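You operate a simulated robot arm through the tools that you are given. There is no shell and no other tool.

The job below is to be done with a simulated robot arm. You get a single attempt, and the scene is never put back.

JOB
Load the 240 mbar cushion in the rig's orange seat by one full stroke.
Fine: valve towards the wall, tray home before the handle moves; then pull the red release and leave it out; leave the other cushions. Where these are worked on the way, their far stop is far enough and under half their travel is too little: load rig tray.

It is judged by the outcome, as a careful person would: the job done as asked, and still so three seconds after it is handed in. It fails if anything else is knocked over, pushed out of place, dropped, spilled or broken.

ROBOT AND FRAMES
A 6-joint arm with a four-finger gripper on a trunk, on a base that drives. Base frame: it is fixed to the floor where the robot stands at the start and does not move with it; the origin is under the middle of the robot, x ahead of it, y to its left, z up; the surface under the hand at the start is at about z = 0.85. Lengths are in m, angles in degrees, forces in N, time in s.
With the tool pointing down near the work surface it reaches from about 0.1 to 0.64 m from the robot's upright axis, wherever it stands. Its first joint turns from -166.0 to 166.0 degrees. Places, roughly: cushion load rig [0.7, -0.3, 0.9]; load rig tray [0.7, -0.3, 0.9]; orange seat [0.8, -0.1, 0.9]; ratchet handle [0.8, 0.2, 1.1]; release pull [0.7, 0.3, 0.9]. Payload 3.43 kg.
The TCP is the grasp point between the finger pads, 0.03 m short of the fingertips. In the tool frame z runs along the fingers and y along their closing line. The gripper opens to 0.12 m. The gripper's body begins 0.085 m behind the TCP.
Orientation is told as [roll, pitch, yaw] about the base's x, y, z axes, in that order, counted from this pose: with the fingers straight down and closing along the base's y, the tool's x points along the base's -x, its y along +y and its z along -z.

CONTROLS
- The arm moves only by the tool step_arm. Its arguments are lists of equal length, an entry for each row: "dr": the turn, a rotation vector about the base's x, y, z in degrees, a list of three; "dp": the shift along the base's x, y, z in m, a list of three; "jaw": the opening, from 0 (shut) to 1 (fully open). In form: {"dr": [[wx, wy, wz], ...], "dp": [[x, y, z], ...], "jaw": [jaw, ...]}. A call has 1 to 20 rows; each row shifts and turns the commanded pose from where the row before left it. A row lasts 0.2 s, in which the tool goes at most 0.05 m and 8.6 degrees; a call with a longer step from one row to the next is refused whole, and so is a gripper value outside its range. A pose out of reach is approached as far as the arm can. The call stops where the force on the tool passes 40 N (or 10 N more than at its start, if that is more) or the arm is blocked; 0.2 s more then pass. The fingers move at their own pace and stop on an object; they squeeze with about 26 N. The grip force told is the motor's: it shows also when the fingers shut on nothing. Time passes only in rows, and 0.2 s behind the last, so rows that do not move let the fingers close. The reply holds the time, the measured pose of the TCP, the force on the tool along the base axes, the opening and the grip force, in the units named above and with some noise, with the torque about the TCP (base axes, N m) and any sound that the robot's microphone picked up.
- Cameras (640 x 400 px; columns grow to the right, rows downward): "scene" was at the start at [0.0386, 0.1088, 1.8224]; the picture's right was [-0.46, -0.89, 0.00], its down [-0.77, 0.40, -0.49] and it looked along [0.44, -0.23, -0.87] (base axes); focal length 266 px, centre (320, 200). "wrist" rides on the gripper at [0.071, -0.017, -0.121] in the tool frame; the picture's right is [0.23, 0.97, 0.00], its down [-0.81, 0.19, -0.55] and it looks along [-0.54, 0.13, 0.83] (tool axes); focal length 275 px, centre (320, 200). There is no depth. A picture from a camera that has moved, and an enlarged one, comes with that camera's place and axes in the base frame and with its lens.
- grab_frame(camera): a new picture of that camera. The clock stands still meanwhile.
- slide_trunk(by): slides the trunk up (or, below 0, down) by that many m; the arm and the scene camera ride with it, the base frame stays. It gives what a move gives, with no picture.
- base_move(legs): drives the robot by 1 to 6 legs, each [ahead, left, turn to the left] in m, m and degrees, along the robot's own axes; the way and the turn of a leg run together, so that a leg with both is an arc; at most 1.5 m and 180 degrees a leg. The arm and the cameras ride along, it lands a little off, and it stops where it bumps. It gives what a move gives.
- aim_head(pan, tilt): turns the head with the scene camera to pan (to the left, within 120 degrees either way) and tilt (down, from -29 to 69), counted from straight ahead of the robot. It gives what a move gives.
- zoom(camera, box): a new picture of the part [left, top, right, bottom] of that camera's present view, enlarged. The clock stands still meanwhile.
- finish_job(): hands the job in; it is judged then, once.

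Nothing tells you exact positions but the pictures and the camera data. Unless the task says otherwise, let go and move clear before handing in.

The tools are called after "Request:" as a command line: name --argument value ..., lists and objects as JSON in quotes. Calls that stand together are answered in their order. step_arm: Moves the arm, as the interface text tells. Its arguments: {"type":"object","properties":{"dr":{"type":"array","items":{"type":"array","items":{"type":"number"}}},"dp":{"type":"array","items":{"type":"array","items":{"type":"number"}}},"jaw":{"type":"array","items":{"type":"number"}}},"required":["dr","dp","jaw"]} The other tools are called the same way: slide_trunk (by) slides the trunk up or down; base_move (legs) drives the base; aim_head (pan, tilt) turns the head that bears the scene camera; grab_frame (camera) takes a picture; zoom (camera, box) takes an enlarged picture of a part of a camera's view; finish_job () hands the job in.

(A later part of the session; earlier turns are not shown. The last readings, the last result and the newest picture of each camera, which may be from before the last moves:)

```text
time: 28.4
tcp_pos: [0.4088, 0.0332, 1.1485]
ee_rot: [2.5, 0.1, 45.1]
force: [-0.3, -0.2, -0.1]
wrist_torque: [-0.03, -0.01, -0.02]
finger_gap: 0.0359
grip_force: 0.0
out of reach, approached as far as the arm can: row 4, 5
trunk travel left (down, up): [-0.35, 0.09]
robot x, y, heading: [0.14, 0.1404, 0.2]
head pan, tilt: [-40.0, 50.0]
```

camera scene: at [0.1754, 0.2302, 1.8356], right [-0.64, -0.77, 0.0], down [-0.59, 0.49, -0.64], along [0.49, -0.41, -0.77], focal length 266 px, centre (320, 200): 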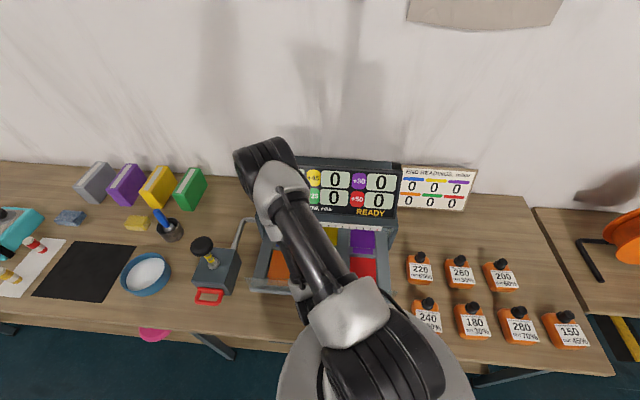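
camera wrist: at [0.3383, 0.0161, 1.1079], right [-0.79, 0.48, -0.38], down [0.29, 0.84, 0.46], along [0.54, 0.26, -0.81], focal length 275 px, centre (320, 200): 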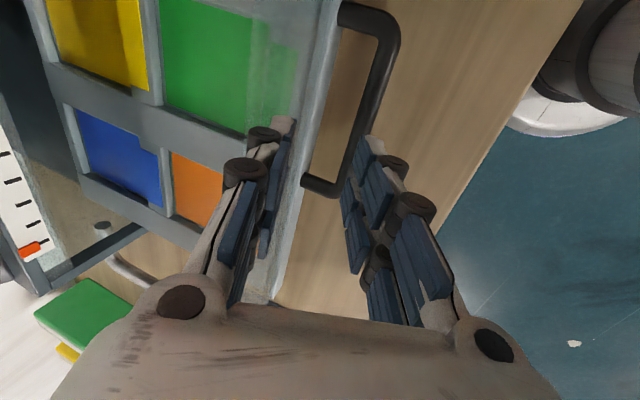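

Request:
step_arm --dr '[[-1.77, -1.77, 0], [0, 0, -8.2], [0, 0, -8.2], [0, 0, -8.2], [0, 0, -8.2], [0, 0, -8.2], [0, 0, -8.2], [0, 0, -8.2], [0, 0, -8.2], [0, 0, -8.2], [0, 0, -8.2], [0, 0, -8.1]]' --dp '[[0, 0, 0], [-0.0288, -0.0178, 0], [-0.0288, -0.0178, 0], [-0.0288, -0.0178, 0], [-0.0288, -0.0178, 0], [-0.0288, -0.0178, 0], [-0.0288, -0.0178, 0], [-0.0288, -0.0178, 0], [-0.0288, -0.0178, 0], [-0.0288, -0.0178, 0], [-0.0288, -0.0178, 0], [-0.0288, -0.0178, 0]]' --jaw '[0.3, 0.5, 0.7, 0.9, 1, 1, 1, 1, 1, 1, 1, 1]'

Request:
grab_frame --camera "wrist"

Request:
grab_frame --camera "scene"

```text
time: 31.0
tcp_pos: [0.1288, -0.1912, 1.1406]
ee_rot: [-0.1, 0.2, -45.1]
force: [-1.0, 0.0, 0.7]
wrist_torque: [0.03, -0.03, 0.01]
finger_gap: 0.12
grip_force: 0.1
out of reach, approached as far as the arm can: row 2, 3, 4, 5, 6
trunk travel left (down, up): [-0.35, 0.09]
robot x, y, heading: [0.1391, 0.1431, 0.6]
head pan, tilt: [-40.0, 50.0]
```

```text
taken
camera wrist: at [0.0665, -0.1521, 1.2631], right [0.53, 0.85, 0.0], down [0.71, -0.44, 0.55], along [0.47, -0.29, -0.83], focal length 275 px, centre (320, 200)
```

wrist: 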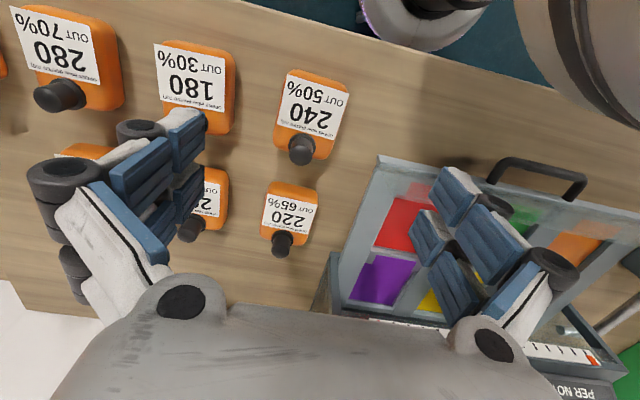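

```text
taken
camera scene: at [0.1752, 0.2295, 1.8356], right [-0.64, -0.77, 0.0], down [-0.59, 0.49, -0.64], along [0.49, -0.41, -0.77], focal length 266 px, centre (320, 200)
```

scene: 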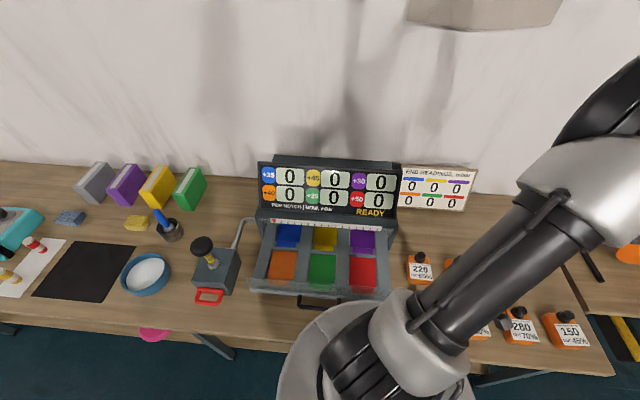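

Request:
zoom --camera "scene" --box '[240, 200, 410, 310]'

Request:
zoom --camera "wrist" --box '[150, 30, 390, 270]'

Request:
zoom --camera "wrist" --box '[320, 130, 640, 330]'

```text
3.64 times, centred on (325, 255) of scene
camera zoom: at [0.1752, 0.2295, 1.8356], right [-0.64, -0.77, 0.0], down [-0.59, 0.49, -0.64], along [0.49, -0.41, -0.77], focal length 966 px, centre (302, 0)
```

zoom: 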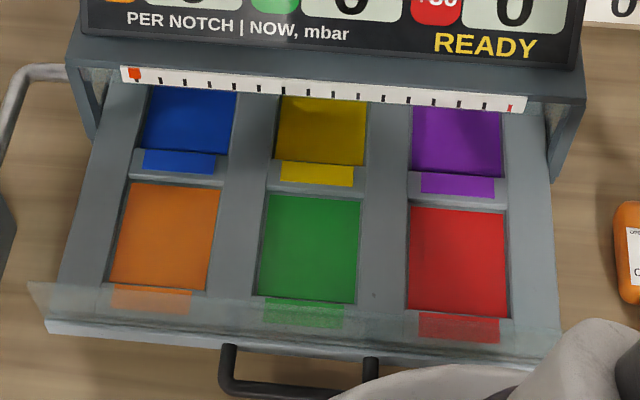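

```text
1.67 times, centred on (270, 150) of wrist
camera zoom: at [0.0665, -0.1521, 1.2631], right [0.53, 0.85, 0.0], down [0.71, -0.44, 0.55], along [0.47, -0.29, -0.83], focal length 459 px, centre (403, 283)
```

zoom: 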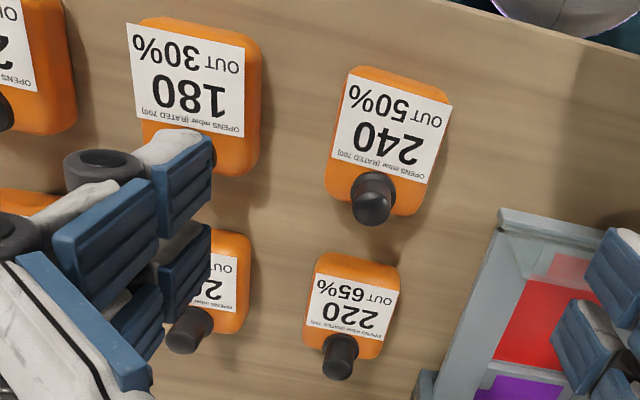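

```text
2.00 times, centred on (480, 230) of wrist
camera zoom: at [0.0665, -0.1521, 1.2631], right [0.53, 0.85, 0.0], down [0.71, -0.44, 0.55], along [0.47, -0.29, -0.83], focal length 551 px, centre (0, 140)
```

zoom: 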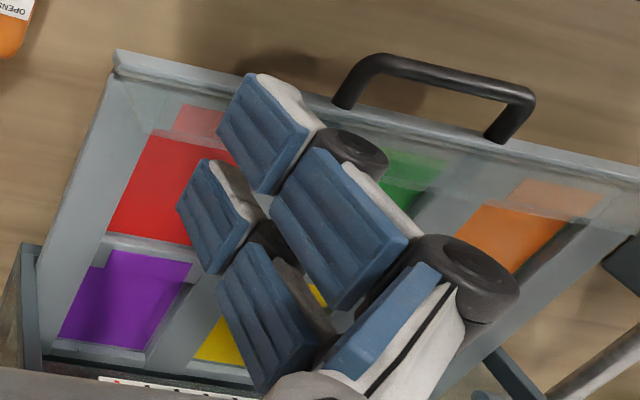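

The 240 cushion lies flat, about 0.08 × 0.10 m, squared to the table with its valve on the wall side, centred near u = −0.047, n = 0.268; the orange well is about 0.105 × 0.12 m. I'll come over it and look closer for its height.

Request:
step_arm --dr '[[0, 0, 0], [0, 0, 0], [0, 0, 0], [0, 0, 0]]' --dp '[[0.0116, -0.0136, -0.03], [0.0116, -0.0136, -0.03], [0, 0, -0.04], [0, 0, -0.04]]' --jaw '[0.92, 0.92, 0.92, 0.92]'

Request:
grab_frame --camera "wrist"

Request:
aim_head --pan -75 --tilt 60

Request:
grab_frame --camera "scene"

```text
time: 32.0
tcp_pos: [0.1553, -0.2197, 0.9996]
ee_rot: [-0.1, 0.1, -45.0]
force: [0.6, -0.2, 0.0]
wrist_torque: [0.03, 0.01, 0.01]
finger_gap: 0.1106
grip_force: 0.1
trunk travel left (down, up): [-0.35, 0.09]
robot x, y, heading: [0.1391, 0.1432, 0.3]
head pan, tilt: [-40.0, 50.0]
```

```text
taken
camera wrist: at [0.0925, -0.1809, 1.1209], right [0.53, 0.85, 0.0], down [0.71, -0.44, 0.55], along [0.47, -0.29, -0.83], focal length 275 px, centre (320, 200)
```

wrist: 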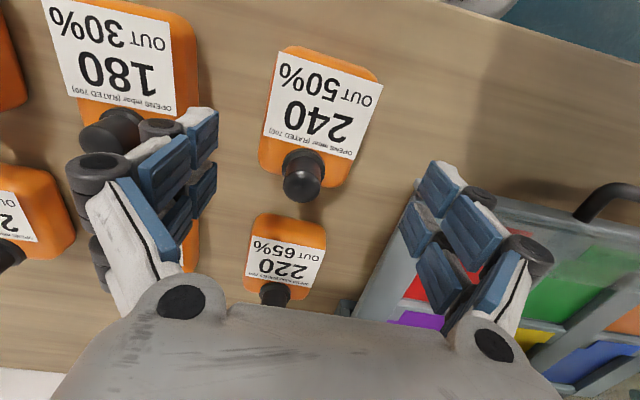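

```text
time: 33.0
tcp_pos: [0.1556, -0.2203, 1.0012]
ee_rot: [-0.1, 0.1, -45.0]
force: [0.4, -0.4, 0.3]
wrist_torque: [-0.02, -0.01, 0.02]
finger_gap: 0.1107
grip_force: 0.0
trunk travel left (down, up): [-0.35, 0.09]
robot x, y, heading: [0.1359, 0.1417, 0.1]
head pan, tilt: [-75.0, 60.0]
```

```text
taken
camera scene: at [0.1351, 0.2152, 1.823], right [-0.96, -0.26, 0.0], down [-0.23, 0.84, -0.5], along [0.13, -0.48, -0.87], focal length 266 px, centre (320, 200)
```

scene: 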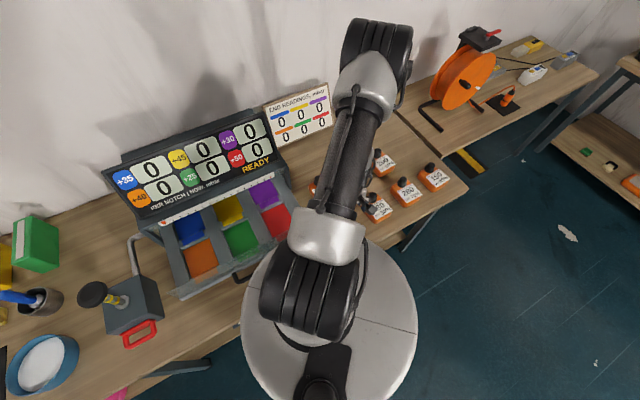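

The cushion sits centred between the fingers. I'll lower to grip it just above the table.

Request:
step_arm --dr '[[0, 0, 0], [0, 0, 0], [0, 0, 0], [0, 0, 0]]' --dp '[[0, 0, -0.035], [0, 0, -0.035], [0, 0, -0.03], [0, 0, -0.012]]' --jaw '[0.92, 0.92, 0.92, 0.92]'

Request:
grab_frame --camera "wrist"

```text
time: 34.0
tcp_pos: [0.1549, -0.2197, 0.8891]
ee_rot: [-0.3, 0.1, -44.9]
force: [-0.4, 0.0, -0.1]
wrist_torque: [0.03, 0.03, -0.01]
finger_gap: 0.1105
grip_force: 0.1
trunk travel left (down, up): [-0.35, 0.09]
robot x, y, heading: [0.1381, 0.1399, 0.6]
head pan, tilt: [-75.0, 60.0]
```

```text
taken
camera wrist: at [0.0913, -0.1805, 1.0103], right [0.52, 0.85, 0.0], down [0.71, -0.44, 0.55], along [0.47, -0.29, -0.83], focal length 275 px, centre (320, 200)
```

wrist: 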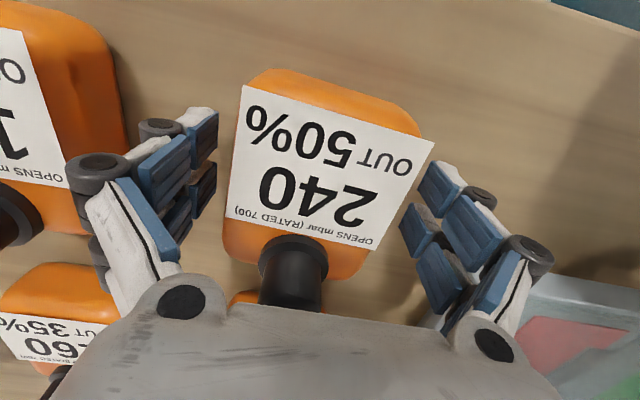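

Request:
step_arm --dr '[[0, 0, 0], [0, 0, 0], [0, 0, 0], [0, 0, 0], [0, 0, 0]]' --dp '[[0, 0, 0], [0, 0, 0], [0, 0, 0], [0, 0, 0], [0, 0, 0]]' --jaw '[0.6, 0.55, 0.5, 0.5, 0.5]'

Request:
grab_frame --camera "wrist"

```text
time: 35.2
tcp_pos: [0.1556, -0.2201, 0.8892]
ee_rot: [-0.2, 0.0, -45.0]
force: [-0.3, -1.5, 9.1]
wrist_torque: [-0.02, -0.02, -0.31]
finger_gap: 0.0894
grip_force: 25.9
trunk travel left (down, up): [-0.35, 0.09]
robot x, y, heading: [0.1391, 0.1386, 0.2]
head pan, tilt: [-75.0, 60.0]
```

```text
taken
camera wrist: at [0.0912, -0.1808, 1.0108], right [0.53, 0.85, 0.0], down [0.71, -0.44, 0.55], along [0.47, -0.29, -0.83], focal length 275 px, centre (320, 200)
```

wrist: 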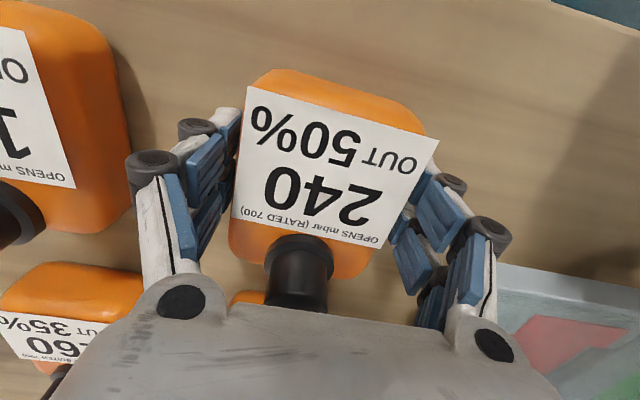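

Gripped at 0.089 m wide. I'll lift it and check the hold before carrying it over the tray.

Request:
step_arm --dr '[[0, 0, 0], [0, 0, 0], [0, 0, 0], [0, 0, 0], [0, 0, 0], [0, 0, 0]]' --dp '[[0, 0, 0.015], [0, 0, 0.03], [0, 0, 0.04], [0, 0, 0.04], [0, 0, 0.04], [0, 0, 0.03]]' --jaw '[0.5, 0.5, 0.5, 0.5, 0.5, 0.5]'

Request:
grab_frame --camera "wrist"

```text
time: 36.6
tcp_pos: [0.1572, -0.2187, 1.0853]
ee_rot: [-0.1, 0.1, -45.0]
force: [0.8, 0.4, -1.7]
wrist_torque: [-0.02, -0.02, -0.02]
finger_gap: 0.0888
grip_force: 26.1
trunk travel left (down, up): [-0.35, 0.09]
robot x, y, heading: [0.1386, 0.1398, 0.6]
head pan, tilt: [-75.0, 60.0]
```

```text
taken
camera wrist: at [0.0937, -0.1795, 1.2076], right [0.52, 0.85, 0.0], down [0.71, -0.44, 0.55], along [0.47, -0.29, -0.83], focal length 275 px, centre (320, 200)
```

wrist: 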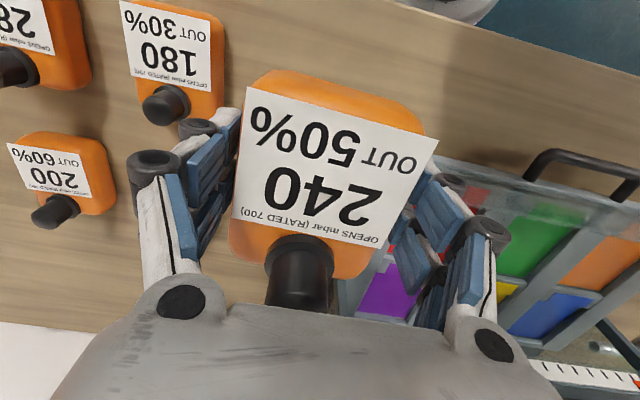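

Request:
step_arm --dr '[[0, 0, 0], [0, 0, 0], [0, 0, 0], [0, 0, 0], [0, 0, 0], [0, 0, 0], [0, 0, 0], [0, 0, 0], [0, 0, 0], [0, 0, 0], [0, 0, 0], [0, 0, 0], [0, 0, 0], [0, 0, 0]]' --dp '[[0.03632, 0.02014, 0], [0.03632, 0.02014, 0], [0.03632, 0.02014, 0], [0.03632, 0.02014, 0], [0.03632, 0.02014, 0], [0.03632, 0.02014, 0], [0.03632, 0.02014, 0], [0.03632, 0.02014, 0], [0.03632, 0.02014, 0], [0.03632, 0.02014, 0], [0.03632, 0.02014, 0], [0.03632, 0.02014, 0], [0.03632, 0.02014, 0], [0, 0, 0]]' --jaw '[0.5, 0.5, 0.5, 0.5, 0.5, 0.5, 0.5, 0.5, 0.5, 0.5, 0.5, 0.5, 0.5, 0.5]'

Request:
aim_head --pan -30 --tilt 55

Request:
grab_frame --camera "scene"

Request:
grab_frame --camera "wrist"

```text
time: 39.6
tcp_pos: [0.6271, 0.04, 1.0851]
ee_rot: [-0.2, 0.1, -44.9]
force: [-0.7, 0.1, -1.8]
wrist_torque: [0.03, 0.0, -0.02]
finger_gap: 0.0882
grip_force: 25.9
trunk travel left (down, up): [-0.35, 0.09]
robot x, y, heading: [0.1363, 0.1407, 0.2]
head pan, tilt: [-75.0, 60.0]
```

```text
time: 40.7
tcp_pos: [0.6286, 0.0398, 1.0841]
ee_rot: [-0.1, 0.2, -45.0]
force: [-0.7, -0.8, -1.1]
wrist_torque: [0.04, 0.03, -0.02]
finger_gap: 0.0883
grip_force: 25.9
trunk travel left (down, up): [-0.35, 0.09]
robot x, y, heading: [0.1395, 0.14, -0.0]
head pan, tilt: [-30.0, 55.0]
```

```text
taken
camera scene: at [0.1801, 0.2435, 1.8291], right [-0.5, -0.87, 0.0], down [-0.71, 0.41, -0.57], along [0.5, -0.28, -0.82], focal length 266 px, centre (320, 200)
```

scene: 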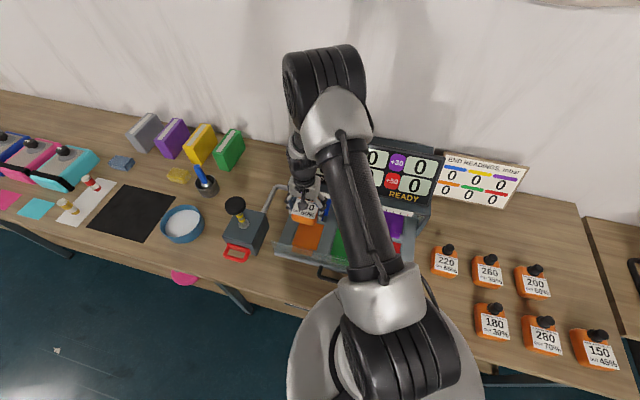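

```text
taken
camera wrist: at [0.5642, 0.0796, 1.206], right [0.53, 0.85, 0.0], down [0.71, -0.44, 0.55], along [0.47, -0.29, -0.83], focal length 275 px, centre (320, 200)
```

wrist: 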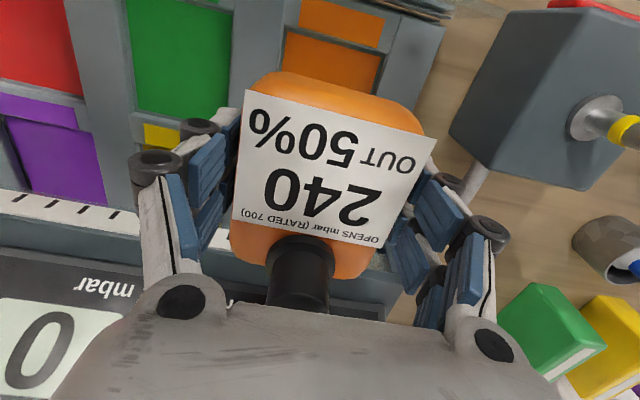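

Request:
zoom --camera "wrist" --box '[220, 0, 460, 150]'

Request:
zoom --camera "scene" --box '[260, 180, 380, 290]'

```text
2.67 times, centred on (340, 75) of wrist
camera zoom: at [0.5642, 0.0796, 1.206], right [0.53, 0.85, 0.0], down [0.71, -0.44, 0.55], along [0.47, -0.29, -0.83], focal length 734 px, centre (267, 533)
```

zoom: 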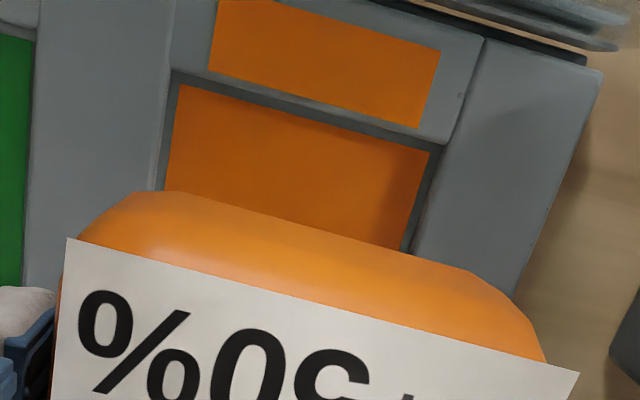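

```text
3.64 times, centred on (320, 235) of scene
camera zoom: at [0.1801, 0.2435, 1.8291], right [-0.5, -0.87, 0.0], down [-0.71, 0.41, -0.57], along [0.5, -0.28, -0.82], focal length 966 px, centre (320, 73)
```

zoom: 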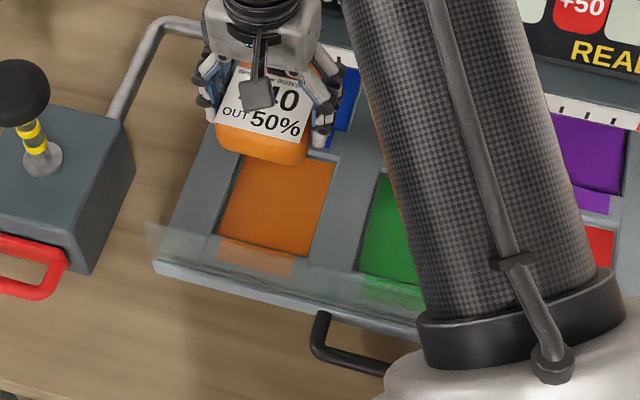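

Well found: centre near u = 0.477, n = 0.421, rim around z ≈ 0.865. I'll trim the position by a few mm, lower most of the way, and check again.

Request:
step_arm --dr '[[0, 0, 0], [0, 0, 0], [0, 0, 0], [0, 0, 0], [0, 0, 0]]' --dp '[[0.005, 0.0012, 0], [0, 0, -0.04], [0, 0, -0.04], [0, 0, -0.04], [0, 0, -0.03]]' --jaw '[0.5, 0.5, 0.5, 0.5, 0.5]'

Request:
grab_frame --camera "wrist"

Request:
zoom --camera "scene" --box '[260, 180, 380, 290]'

```text
time: 41.9
tcp_pos: [0.6317, 0.0422, 0.932]
ee_rot: [-0.1, 0.1, -44.9]
force: [0.1, -0.8, -1.3]
wrist_torque: [0.03, 0.04, -0.02]
finger_gap: 0.088
grip_force: 26.2
trunk travel left (down, up): [-0.35, 0.09]
robot x, y, heading: [0.1391, 0.1405, 0.4]
head pan, tilt: [-30.0, 55.0]
```

```text
taken
camera wrist: at [0.5682, 0.0811, 1.0538], right [0.52, 0.85, 0.0], down [0.71, -0.44, 0.55], along [0.47, -0.29, -0.83], focal length 275 px, centre (320, 200)
```

wrist: 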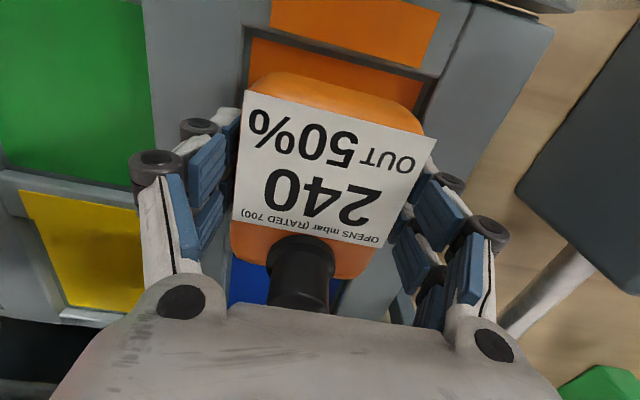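

```text
3.64 times, centred on (320, 235) of scene
camera zoom: at [0.1803, 0.2435, 1.8291], right [-0.5, -0.87, 0.0], down [-0.71, 0.41, -0.57], along [0.5, -0.28, -0.82], focal length 966 px, centre (320, 73)
```

zoom: 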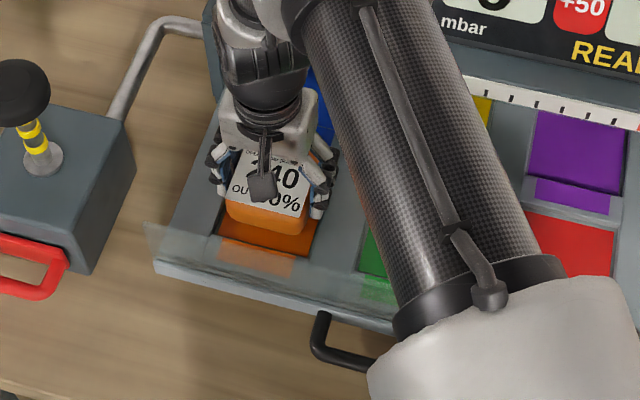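

Alignment with the well looks good (within a few mm). Lowering in small steps until it touches.

Request:
step_arm --dr '[[0, 0, 0], [0, 0, 0], [0, 0, 0]]' --dp '[[0, 0, -0.006], [0, 0, -0.006], [0, 0, 0]]' --jaw '[0.5, 0.5, 0.5]'

Request:
zoom --camera "wrist" --box '[180, 0, 500, 200]'

```text
time: 42.7
tcp_pos: [0.6315, 0.0419, 0.9234]
ee_rot: [-0.2, 0.1, -45.0]
force: [-0.9, 0.0, -1.9]
wrist_torque: [0.02, -0.04, -0.01]
finger_gap: 0.0879
grip_force: 25.7
trunk travel left (down, up): [-0.35, 0.09]
robot x, y, heading: [0.1392, 0.1387, 0.3]
head pan, tilt: [-30.0, 55.0]
```

```text
2.00 times, centred on (340, 100) of wrist
camera zoom: at [0.5685, 0.0813, 1.0433], right [0.52, 0.85, 0.0], down [0.71, -0.44, 0.55], along [0.47, -0.29, -0.83], focal length 551 px, centre (280, 400)
```

zoom: 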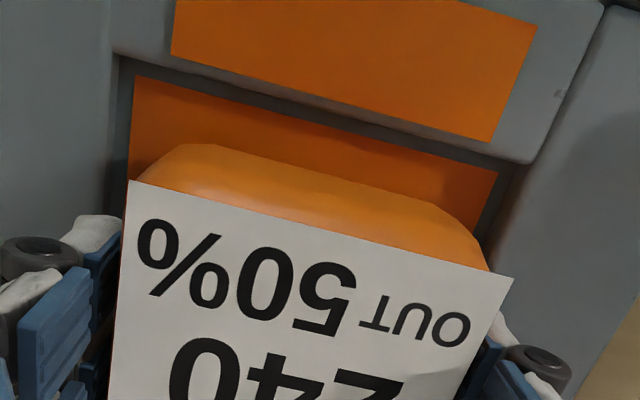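

Request:
step_arm --dr '[[0, 0, 0], [0, 0, 0], [0, 0, 0]]' --dp '[[0, 0, -0.005], [0, 0, -0.005], [0, 0, 0]]' --jaw '[0.5, 0.5, 0.5]'

Request:
step_arm --dr '[[0, 0, 0], [0, 0, 0], [0, 0, 0]]' --dp '[[0, 0, -0.004], [0, 0, -0.004], [0, 0, 0]]' --jaw '[0.5, 0.5, 0.5]'

Request:
zoom --camera "wrist" --box '[180, 0, 500, 200]'

```text
time: 43.5
tcp_pos: [0.6312, 0.0418, 0.9144]
ee_rot: [0.0, -0.1, -44.9]
force: [-3.8, -4.8, 35.9]
wrist_torque: [0.32, -0.43, 0.04]
finger_gap: 0.0881
grip_force: 25.7
trunk travel left (down, up): [-0.35, 0.09]
robot x, y, heading: [0.1373, 0.1418, 0.4]
head pan, tilt: [-30.0, 55.0]
```

```text
time: 43.8
tcp_pos: [0.6328, 0.0418, 0.9141]
ee_rot: [0.0, -0.2, -45.1]
force: [-8.3, -5.4, 24.4]
wrist_torque: [0.42, -0.34, 0.23]
finger_gap: 0.0878
grip_force: 26.3
trunk travel left (down, up): [-0.35, 0.09]
robot x, y, heading: [0.138, 0.1375, 0.1]
head pan, tilt: [-30.0, 55.0]
stopped in row 1: the force on the tool passed its limit at 50 N (the readings are from after the stop); the commanded pose is now the measured one
```

```text
2.00 times, centred on (340, 100) of wrist
camera zoom: at [0.5686, 0.0803, 1.0353], right [0.53, 0.85, 0.0], down [0.71, -0.44, 0.56], along [0.47, -0.29, -0.83], focal length 551 px, centre (280, 400)
```

zoom: 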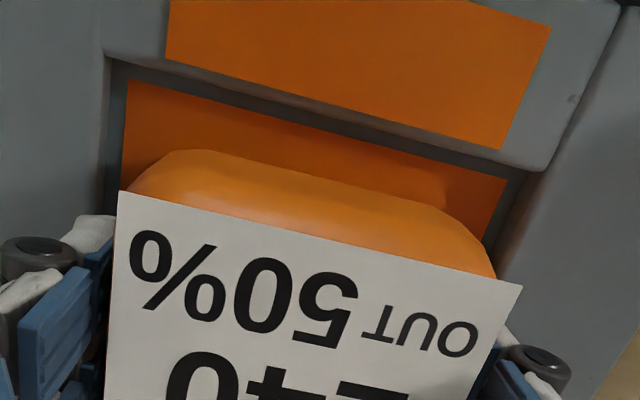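

The fingertips have met the well's rim with the cushion just above the floor. I'll ease off 2 mm and open, so that it settles in the well.

Request:
step_arm --dr '[[0, 0, 0], [0, 0, 0], [0, 0, 0], [0, 0, 0]]' --dp '[[0, 0, 0.002], [0, 0, 0], [0, 0, 0], [0, 0, 0]]' --jaw '[0.5, 0.92, 0.92, 0.92]'

Request:
grab_frame --camera "wrist"

```text
time: 44.8
tcp_pos: [0.6334, 0.0419, 0.9135]
ee_rot: [0.0, -0.2, -44.9]
force: [-0.1, -0.4, -0.8]
wrist_torque: [0.0, -0.02, -0.01]
finger_gap: 0.1105
grip_force: 0.1
trunk travel left (down, up): [-0.35, 0.09]
robot x, y, heading: [0.1407, 0.1418, 0.4]
head pan, tilt: [-30.0, 55.0]
```

```text
taken
camera wrist: at [0.5702, 0.0821, 1.0351], right [0.52, 0.85, 0.0], down [0.71, -0.44, 0.55], along [0.47, -0.29, -0.83], focal length 275 px, centre (320, 200)
```

wrist: 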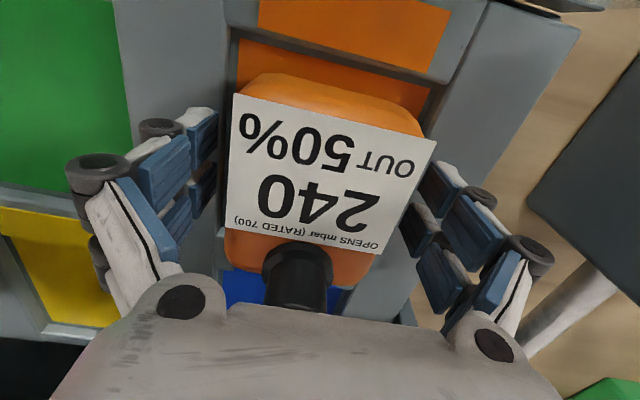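

Request:
step_arm --dr '[[0, 0, 0], [0, 0, 0], [0, 0, 0], [0, 0, 0]]' --dp '[[0, 0, 0.04], [0, 0, 0.04], [0, 0, 0.04], [0, 0, 0.04]]' --jaw '[0.92, 0.92, 0.92, 0.92]'

Request:
grab_frame --camera "wrist"

Request:
zoom --camera "wrist" --box '[200, 0, 480, 190]'

Request:
zoom --camera "scene" --box '[260, 170, 380, 290]'

```text
time: 45.8
tcp_pos: [0.6335, 0.0415, 1.0736]
ee_rot: [0.0, -0.2, -45.0]
force: [0.1, 0.6, -0.7]
wrist_torque: [-0.03, 0.0, 0.01]
finger_gap: 0.1104
grip_force: 0.1
trunk travel left (down, up): [-0.35, 0.09]
robot x, y, heading: [0.1369, 0.1436, 0.3]
head pan, tilt: [-30.0, 55.0]
```

```text
taken
camera wrist: at [0.5689, 0.081, 1.1946], right [0.53, 0.85, 0.0], down [0.71, -0.44, 0.55], along [0.47, -0.29, -0.83], focal length 275 px, centre (320, 200)
```

wrist: 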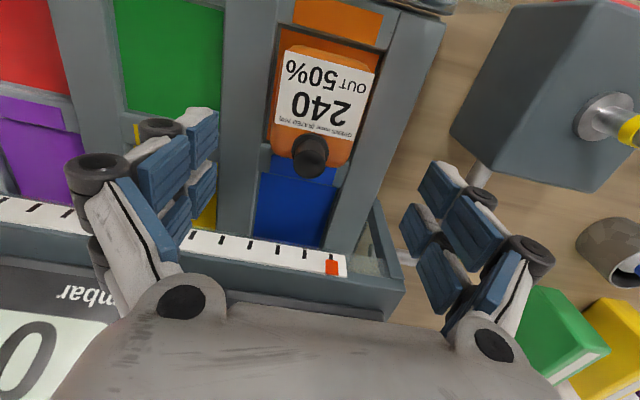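

```text
2.11 times, centred on (340, 95) of wrist
camera zoom: at [0.5689, 0.081, 1.1946], right [0.53, 0.85, 0.0], down [0.71, -0.44, 0.55], along [0.47, -0.29, -0.83], focal length 580 px, centre (278, 421)
```

zoom: 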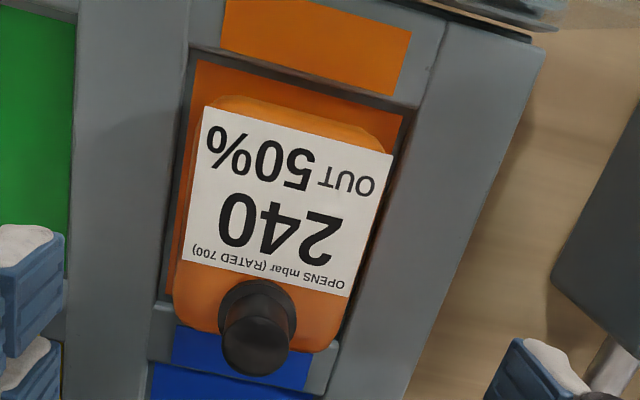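

```text
3.33 times, centred on (320, 230) of scene
camera zoom: at [0.1788, 0.2436, 1.8291], right [-0.5, -0.87, 0.0], down [-0.71, 0.41, -0.57], along [0.5, -0.28, -0.82], focal length 886 px, centre (320, 100)
```

zoom: 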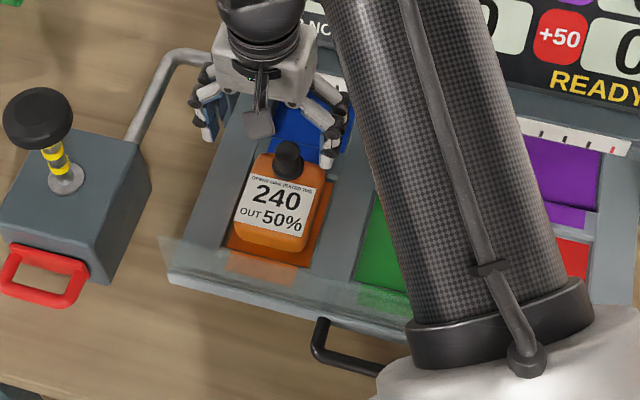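

The cushion sits on the well's floor, valve side to the wall, with a small gap at the front. Now I'll close the fingers and go in front of the tray handle to push it home, taking a clear look at the seat on the way.

Request:
step_arm --dr '[[0, 0, 0], [0, 0, 0], [0, 0, 0], [0, 0, 0], [0, 0, 0], [0, 0, 0], [0, 0, 0]]' --dp '[[-0.0381, 0.006, 0.01], [-0.0381, 0.006, 0], [-0.0381, 0.006, 0], [-0.0381, 0.006, 0], [-0.0381, 0.006, 0], [-0.0381, 0.006, 0], [-0.0381, 0.006, 0]]' --jaw '[0.6, 0.3, 0, 0, 0, 0, 0]'

Request:
grab_frame --camera "wrist"

Request:
grab_frame --camera "scene"

Request:
zoom --camera "scene" --box '[260, 170, 380, 290]'

```text
time: 47.4
tcp_pos: [0.3994, 0.0762, 1.0731]
ee_rot: [-0.1, 0.0, -45.0]
force: [0.4, 0.1, 0.5]
wrist_torque: [0.03, -0.01, -0.03]
finger_gap: 0.0
grip_force: 4.0
out of reach, approached as far as the arm can: row 7
trunk travel left (down, up): [-0.35, 0.09]
robot x, y, heading: [0.1401, 0.1436, -0.3]
head pan, tilt: [-30.0, 55.0]
```

```text
taken
camera wrist: at [0.3359, 0.1151, 1.1943], right [0.53, 0.85, 0.0], down [0.71, -0.44, 0.55], along [0.47, -0.29, -0.83], focal length 275 px, centre (320, 200)
```

wrist: 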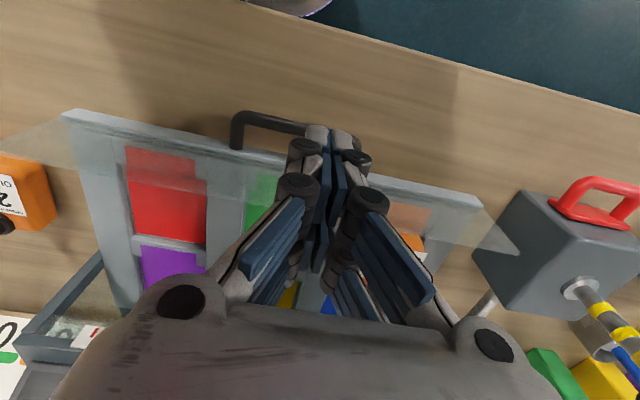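

```text
taken
camera scene: at [0.1811, 0.2431, 1.829], right [-0.5, -0.87, 0.0], down [-0.71, 0.41, -0.57], along [0.5, -0.28, -0.82], focal length 266 px, centre (320, 200)
```

scene: 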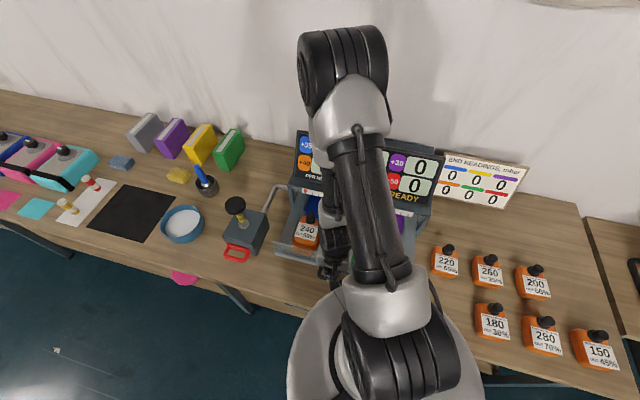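

```text
3.33 times, centred on (320, 230) of scene
camera zoom: at [0.1811, 0.2431, 1.829], right [-0.5, -0.87, 0.0], down [-0.71, 0.41, -0.57], along [0.5, -0.28, -0.82], focal length 886 px, centre (320, 100)
```

zoom: 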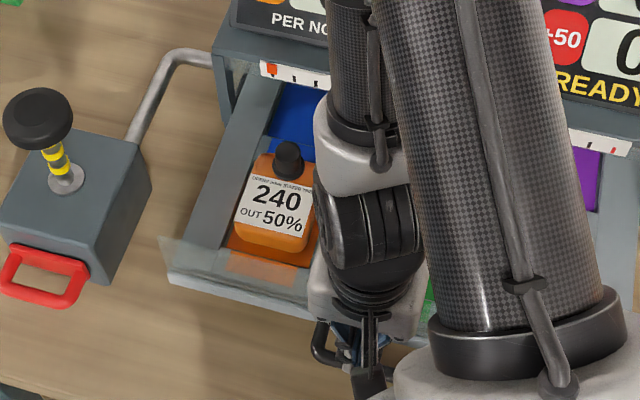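

The arm can't fold in close enough here, so I'll back the base off the table by 0.10 m (and 0.08 m to the left), which leaves the whole push within reach.

Request:
base_move --legs '[[-0.014, 0.127, 0]]'

Request:
grab_frame --camera "wrist"

Request:
aim_head --pan -45 --tilt 50

Request:
grab_frame --camera "scene"

```text
time: 48.7
tcp_pos: [0.385, 0.2024, 1.0729]
ee_rot: [-0.1, 0.1, -44.9]
force: [0.6, 0.7, 1.3]
wrist_torque: [-0.04, 0.0, 0.04]
finger_gap: 0.0
grip_force: 26.1
trunk travel left (down, up): [-0.35, 0.09]
robot x, y, heading: [0.1233, 0.2613, 0.3]
head pan, tilt: [-30.0, 55.0]
```

```text
taken
camera wrist: at [0.321, 0.242, 1.1945], right [0.53, 0.85, 0.0], down [0.71, -0.44, 0.55], along [0.47, -0.29, -0.83], focal length 275 px, centre (320, 200)
```

wrist: 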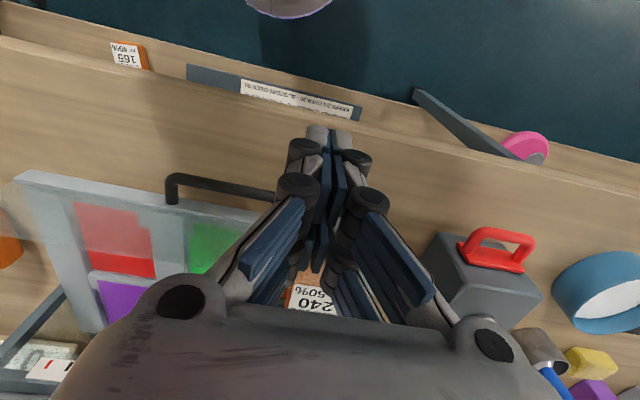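

```text
time: 49.5
tcp_pos: [0.3844, 0.2017, 1.0738]
ee_rot: [-0.2, 0.0, -45.0]
force: [-0.4, -0.4, -0.4]
wrist_torque: [0.04, 0.02, 0.0]
finger_gap: 0.0
grip_force: 26.0
trunk travel left (down, up): [-0.35, 0.09]
robot x, y, heading: [0.1258, 0.2656, 0.1]
head pan, tilt: [-45.0, 50.0]
```

```text
taken
camera scene: at [0.1578, 0.3504, 1.8356], right [-0.7, -0.71, 0.0], down [-0.54, 0.54, -0.64], along [0.46, -0.45, -0.77], focal length 266 px, centre (320, 200)
```

scene: 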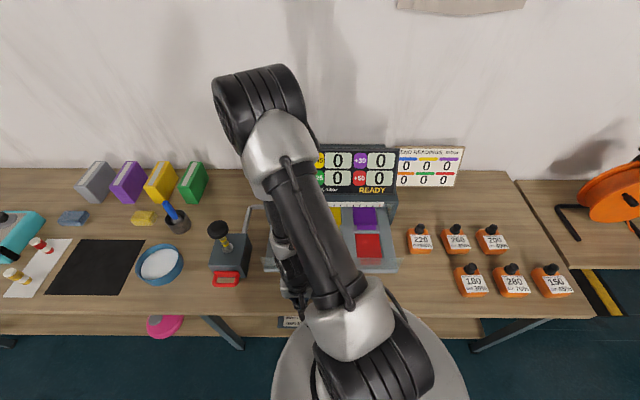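

There's a note on the table's front edge; I'll read it before going on.

Request:
zoom --camera "wrist" --box '[80, 30, 380, 140]'

Request:
zoom --camera "scene" --box '[250, 280, 370, 350]'

```text
2.13 times, centred on (230, 85) of wrist
camera zoom: at [0.3211, 0.2408, 1.1944], right [0.53, 0.85, 0.0], down [0.71, -0.44, 0.55], along [0.47, -0.29, -0.83], focal length 587 px, centre (512, 445)
```

zoom: 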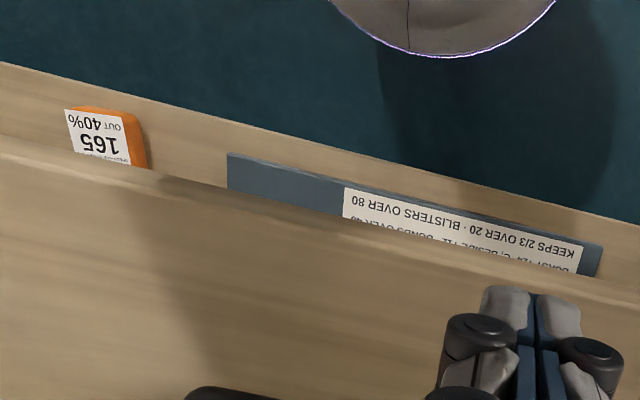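

```text
5.33 times, centred on (310, 315) of scene
camera zoom: at [0.1578, 0.3504, 1.8356], right [-0.7, -0.71, 0.0], down [-0.54, 0.54, -0.64], along [0.46, -0.45, -0.77], focal length 1418 px, centre (373, -413)
```

zoom: 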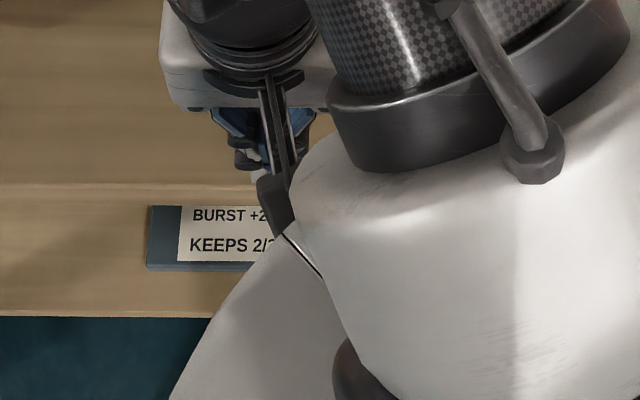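

That placard on the lower shelf isn't about this job. The handle bar is at n ≈ 0.262, so I'll put the closed fingers just in front of its middle, low down.

Request:
step_arm --dr '[[0, 0, 0], [0, 0, 0], [0, 0, 0], [0, 0, 0], [0, 0, 0], [0, 0, 0], [0, 0, 0]]' --dp '[[-0.006, -0.0395, 0], [-0.006, -0.0395, 0], [-0.006, -0.0394, 0], [0, 0, -0.045], [0, 0, -0.045], [0, 0, -0.045], [0, 0, -0.034]]' --jaw '[0, 0, 0, 0, 0, 0, 0]'

Request:
grab_frame --camera "wrist"

Request:
grab_frame --camera "scene"

```text
time: 51.1
tcp_pos: [0.3655, 0.0827, 0.9031]
ee_rot: [-0.1, 0.1, -44.9]
force: [-0.7, -0.6, 0.3]
wrist_torque: [-0.01, 0.0, -0.03]
finger_gap: 0.0001
grip_force: 26.0
trunk travel left (down, up): [-0.35, 0.09]
robot x, y, heading: [0.1225, 0.2666, 0.3]
head pan, tilt: [-45.0, 50.0]
```

```text
taken
camera wrist: at [0.3017, 0.1214, 1.0249], right [0.52, 0.85, 0.0], down [0.71, -0.44, 0.55], along [0.47, -0.29, -0.83], focal length 275 px, centre (320, 200)
```

wrist: 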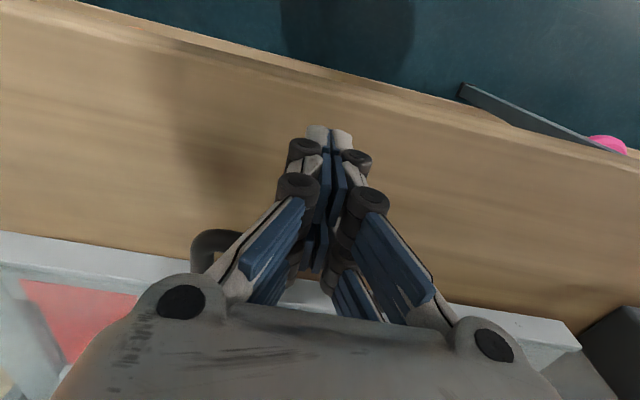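

```text
taken
camera scene: at [0.1574, 0.3504, 1.8356], right [-0.7, -0.71, 0.0], down [-0.54, 0.54, -0.64], along [0.46, -0.45, -0.77], focal length 266 px, centre (320, 200)
```

scene: 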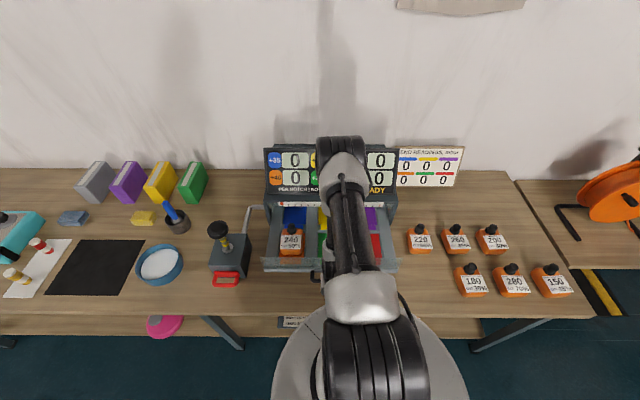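

Request:
zoom --camera "scene" --box '[250, 190, 340, 280]'

```text
4.44 times, centred on (295, 235) of scene
camera zoom: at [0.1574, 0.3504, 1.8356], right [-0.7, -0.71, 0.0], down [-0.54, 0.54, -0.64], along [0.46, -0.45, -0.77], focal length 1181 px, centre (431, 44)
```

zoom: 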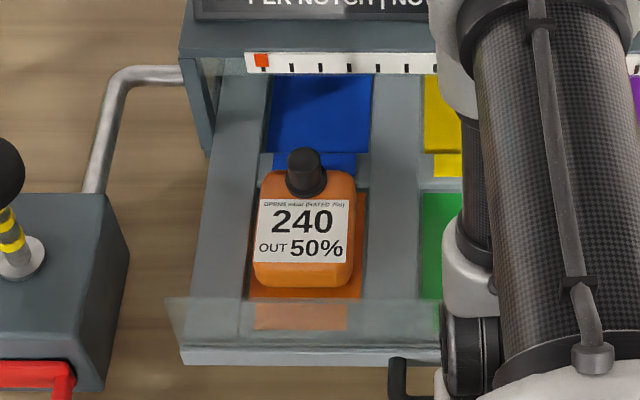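

The cushion seems to sit some 8 mm to the back of the well, touching the rear edge. To have it fairly seated, I'll regrip it, shift it about 7 mm forward, and set it down again before closing the tray.

Request:
step_arm --dr '[[0, 0, 0], [0, 0, 0], [0, 0, 0], [0, 0, 0], [0, 0, 0], [0, 0, 0], [0, 0, 0], [0, 0, 0], [0, 0, 0], [0, 0, 0], [0, 0, 0], [0, 0, 0]]' --dp '[[0, 0, 0.042], [0, 0, 0.042], [0, 0, 0.042], [0, 0, 0.042], [0.0383, -0.0058, 0], [0.0383, -0.0058, 0], [0.0383, -0.0058, 0], [0.0383, -0.0058, 0], [0.0383, -0.0058, 0], [0.0383, -0.0058, 0], [0.0381, -0.006, 0], [0, 0, 0]]' --jaw '[0, 0, 0, 0, 0.3, 0.6, 0.92, 0.92, 0.92, 0.92, 0.92, 0.92]'

Request:
grab_frame --camera "wrist"

```text
time: 53.7
tcp_pos: [0.6326, 0.0453, 1.0702]
ee_rot: [-0.1, 0.1, -45.0]
force: [0.2, 0.7, 0.7]
wrist_torque: [0.01, -0.04, -0.01]
finger_gap: 0.1103
grip_force: 0.1
trunk travel left (down, up): [-0.35, 0.09]
robot x, y, heading: [0.1236, 0.2662, 0.2]
head pan, tilt: [-45.0, 50.0]
```

```text
taken
camera wrist: at [0.5693, 0.0837, 1.1921], right [0.53, 0.85, 0.0], down [0.71, -0.44, 0.55], along [0.47, -0.29, -0.83], focal length 275 px, centre (320, 200)
```

wrist: 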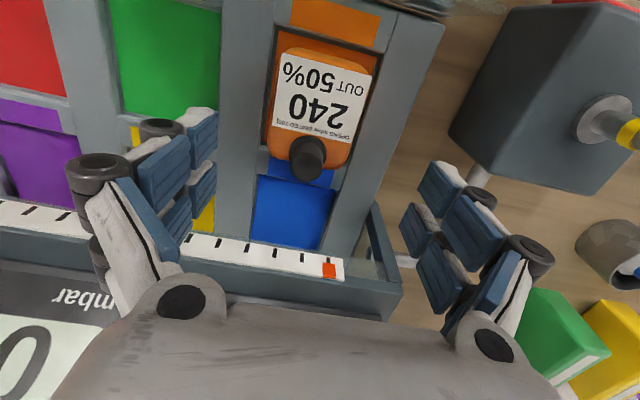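

Request:
step_arm --dr '[[0, 0, 0], [0, 0, 0], [0, 0, 0], [0, 0, 0], [0, 0, 0], [0, 0, 0], [0, 0, 0], [0, 0, 0]]' --dp '[[-0.002, -0.002, -0.04], [0, 0, -0.04], [0, 0, -0.04], [0, 0, -0.032], [0, 0, 0], [0, 0, 0], [0, 0, 0], [0, 0, 0]]' --jaw '[0.92, 0.92, 0.92, 0.92, 0.7, 0.5, 0.5, 0.5]'

Request:
grab_frame --camera "wrist"

```text
time: 55.5
tcp_pos: [0.6325, 0.0419, 0.9198]
ee_rot: [-0.1, 0.0, -45.0]
force: [-0.9, 0.1, -0.6]
wrist_torque: [-0.09, 0.0, -0.01]
finger_gap: 0.0877
grip_force: 26.5
trunk travel left (down, up): [-0.35, 0.09]
robot x, y, heading: [0.121, 0.267, 0.3]
head pan, tilt: [-45.0, 50.0]
```

```text
taken
camera wrist: at [0.5694, 0.0803, 1.0417], right [0.53, 0.85, 0.0], down [0.71, -0.44, 0.55], along [0.47, -0.29, -0.83], focal length 275 px, centre (320, 200)
```

wrist: 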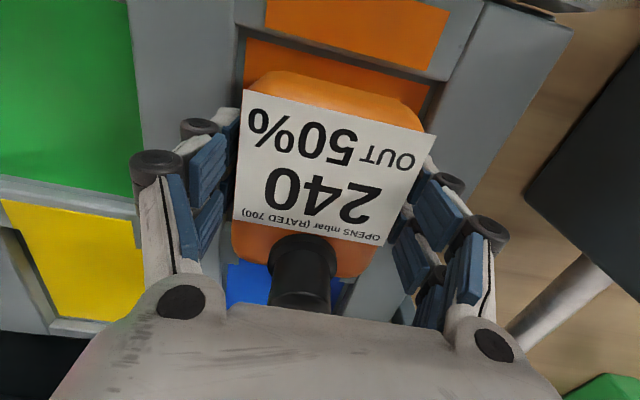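

Request:
step_arm --dr '[[0, 0, 0], [0, 0, 0], [0, 0, 0], [0, 0, 0]]' --dp '[[0, 0, 0.006], [-0.005, 0.005, 0], [0, 0, -0.005], [0, 0, -0.003]]' --jaw '[0.5, 0.5, 0.5, 0.5]'

Request:
zoom --camera "wrist" --box '[180, 0, 500, 200]'

```text
time: 56.5
tcp_pos: [0.6273, 0.0456, 0.92]
ee_rot: [0.0, -0.2, -44.9]
force: [-2.2, 2.1, 19.1]
wrist_torque: [-0.03, 0.28, 0.0]
finger_gap: 0.0878
grip_force: 26.3
trunk travel left (down, up): [-0.35, 0.09]
robot x, y, heading: [0.1239, 0.2634, 0.4]
head pan, tilt: [-45.0, 50.0]
```

```text
2.00 times, centred on (340, 100) of wrist
camera zoom: at [0.5639, 0.0844, 1.0413], right [0.53, 0.85, 0.0], down [0.71, -0.44, 0.56], along [0.47, -0.29, -0.83], focal length 551 px, centre (280, 400)
```

zoom: 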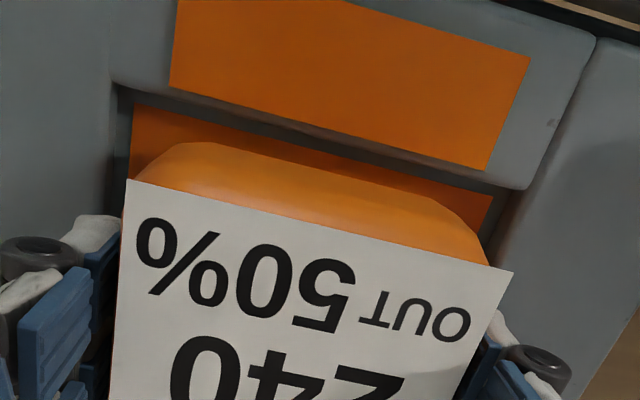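

Request:
step_arm --dr '[[0, 0, 0], [0, 0, 0], [0, 0, 0], [0, 0, 0], [0, 0, 0], [0, 0, 0], [0, 0, 0], [0, 0, 0]]' --dp '[[0, 0, 0.001], [0, 0, 0], [0, 0, 0], [0, 0, 0.04], [0, 0, 0.04], [0, 0, 0.04], [-0.03, 0, 0.02], [-0.035, 0, 0]]' --jaw '[0.92, 0.92, 0.92, 0.92, 0.92, 0.92, 0.92, 0.92]'

Request:
grab_frame --camera "wrist"

Request:
zoom --camera "scene" --box '[250, 190, 340, 280]'

```text
time: 58.3
tcp_pos: [0.5629, 0.0475, 1.0589]
ee_rot: [-0.1, -0.1, -45.0]
force: [0.0, 0.7, -0.1]
wrist_torque: [-0.01, -0.05, -0.01]
finger_gap: 0.1103
grip_force: 0.1
trunk travel left (down, up): [-0.35, 0.09]
robot x, y, heading: [0.1235, 0.2683, 0.5]
head pan, tilt: [-45.0, 50.0]
```

```text
taken
camera wrist: at [0.5001, 0.0854, 1.1808], right [0.52, 0.85, 0.0], down [0.71, -0.44, 0.55], along [0.47, -0.29, -0.83], focal length 275 px, centre (320, 200)
```

wrist: 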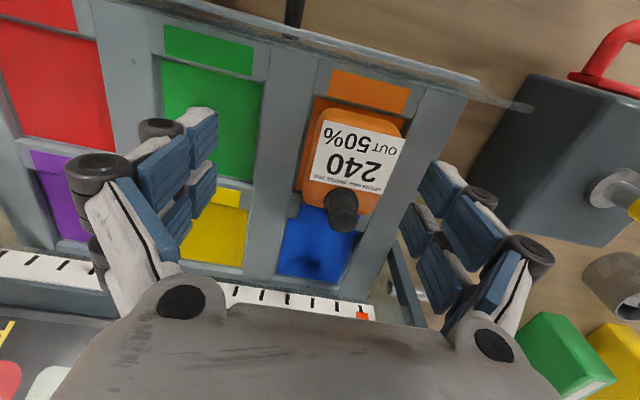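

```text
4.44 times, centred on (295, 235) of scene
camera zoom: at [0.1567, 0.3506, 1.8356], right [-0.7, -0.71, 0.0], down [-0.54, 0.54, -0.64], along [0.46, -0.45, -0.77], focal length 1181 px, centre (431, 44)
```

zoom: 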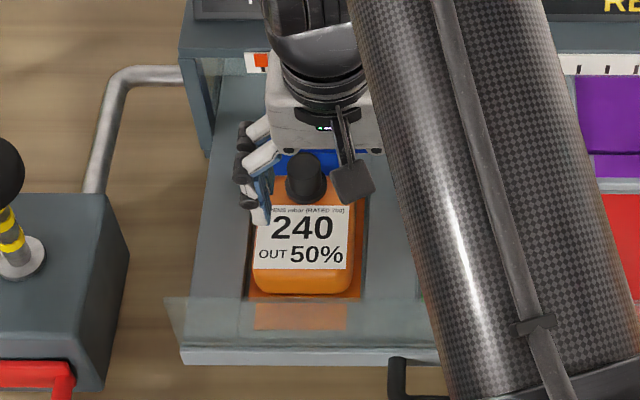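

Request:
zoom --camera "wrist" --box '[270, 50, 450, 250]'

```text
2.00 times, centred on (360, 150) of wrist
camera zoom: at [0.5001, 0.0854, 1.1808], right [0.52, 0.85, 0.0], down [0.71, -0.44, 0.55], along [0.47, -0.29, -0.83], focal length 551 px, centre (240, 300)
```

zoom: 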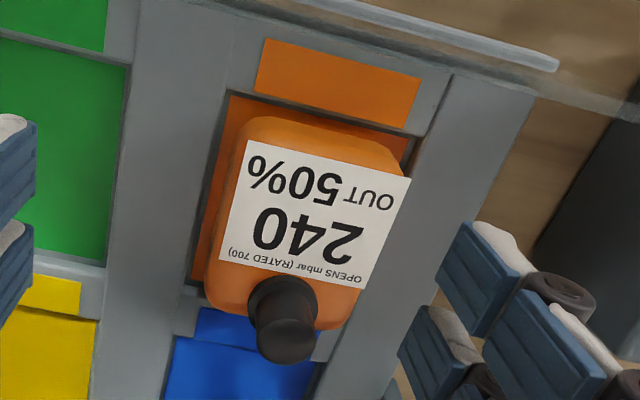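

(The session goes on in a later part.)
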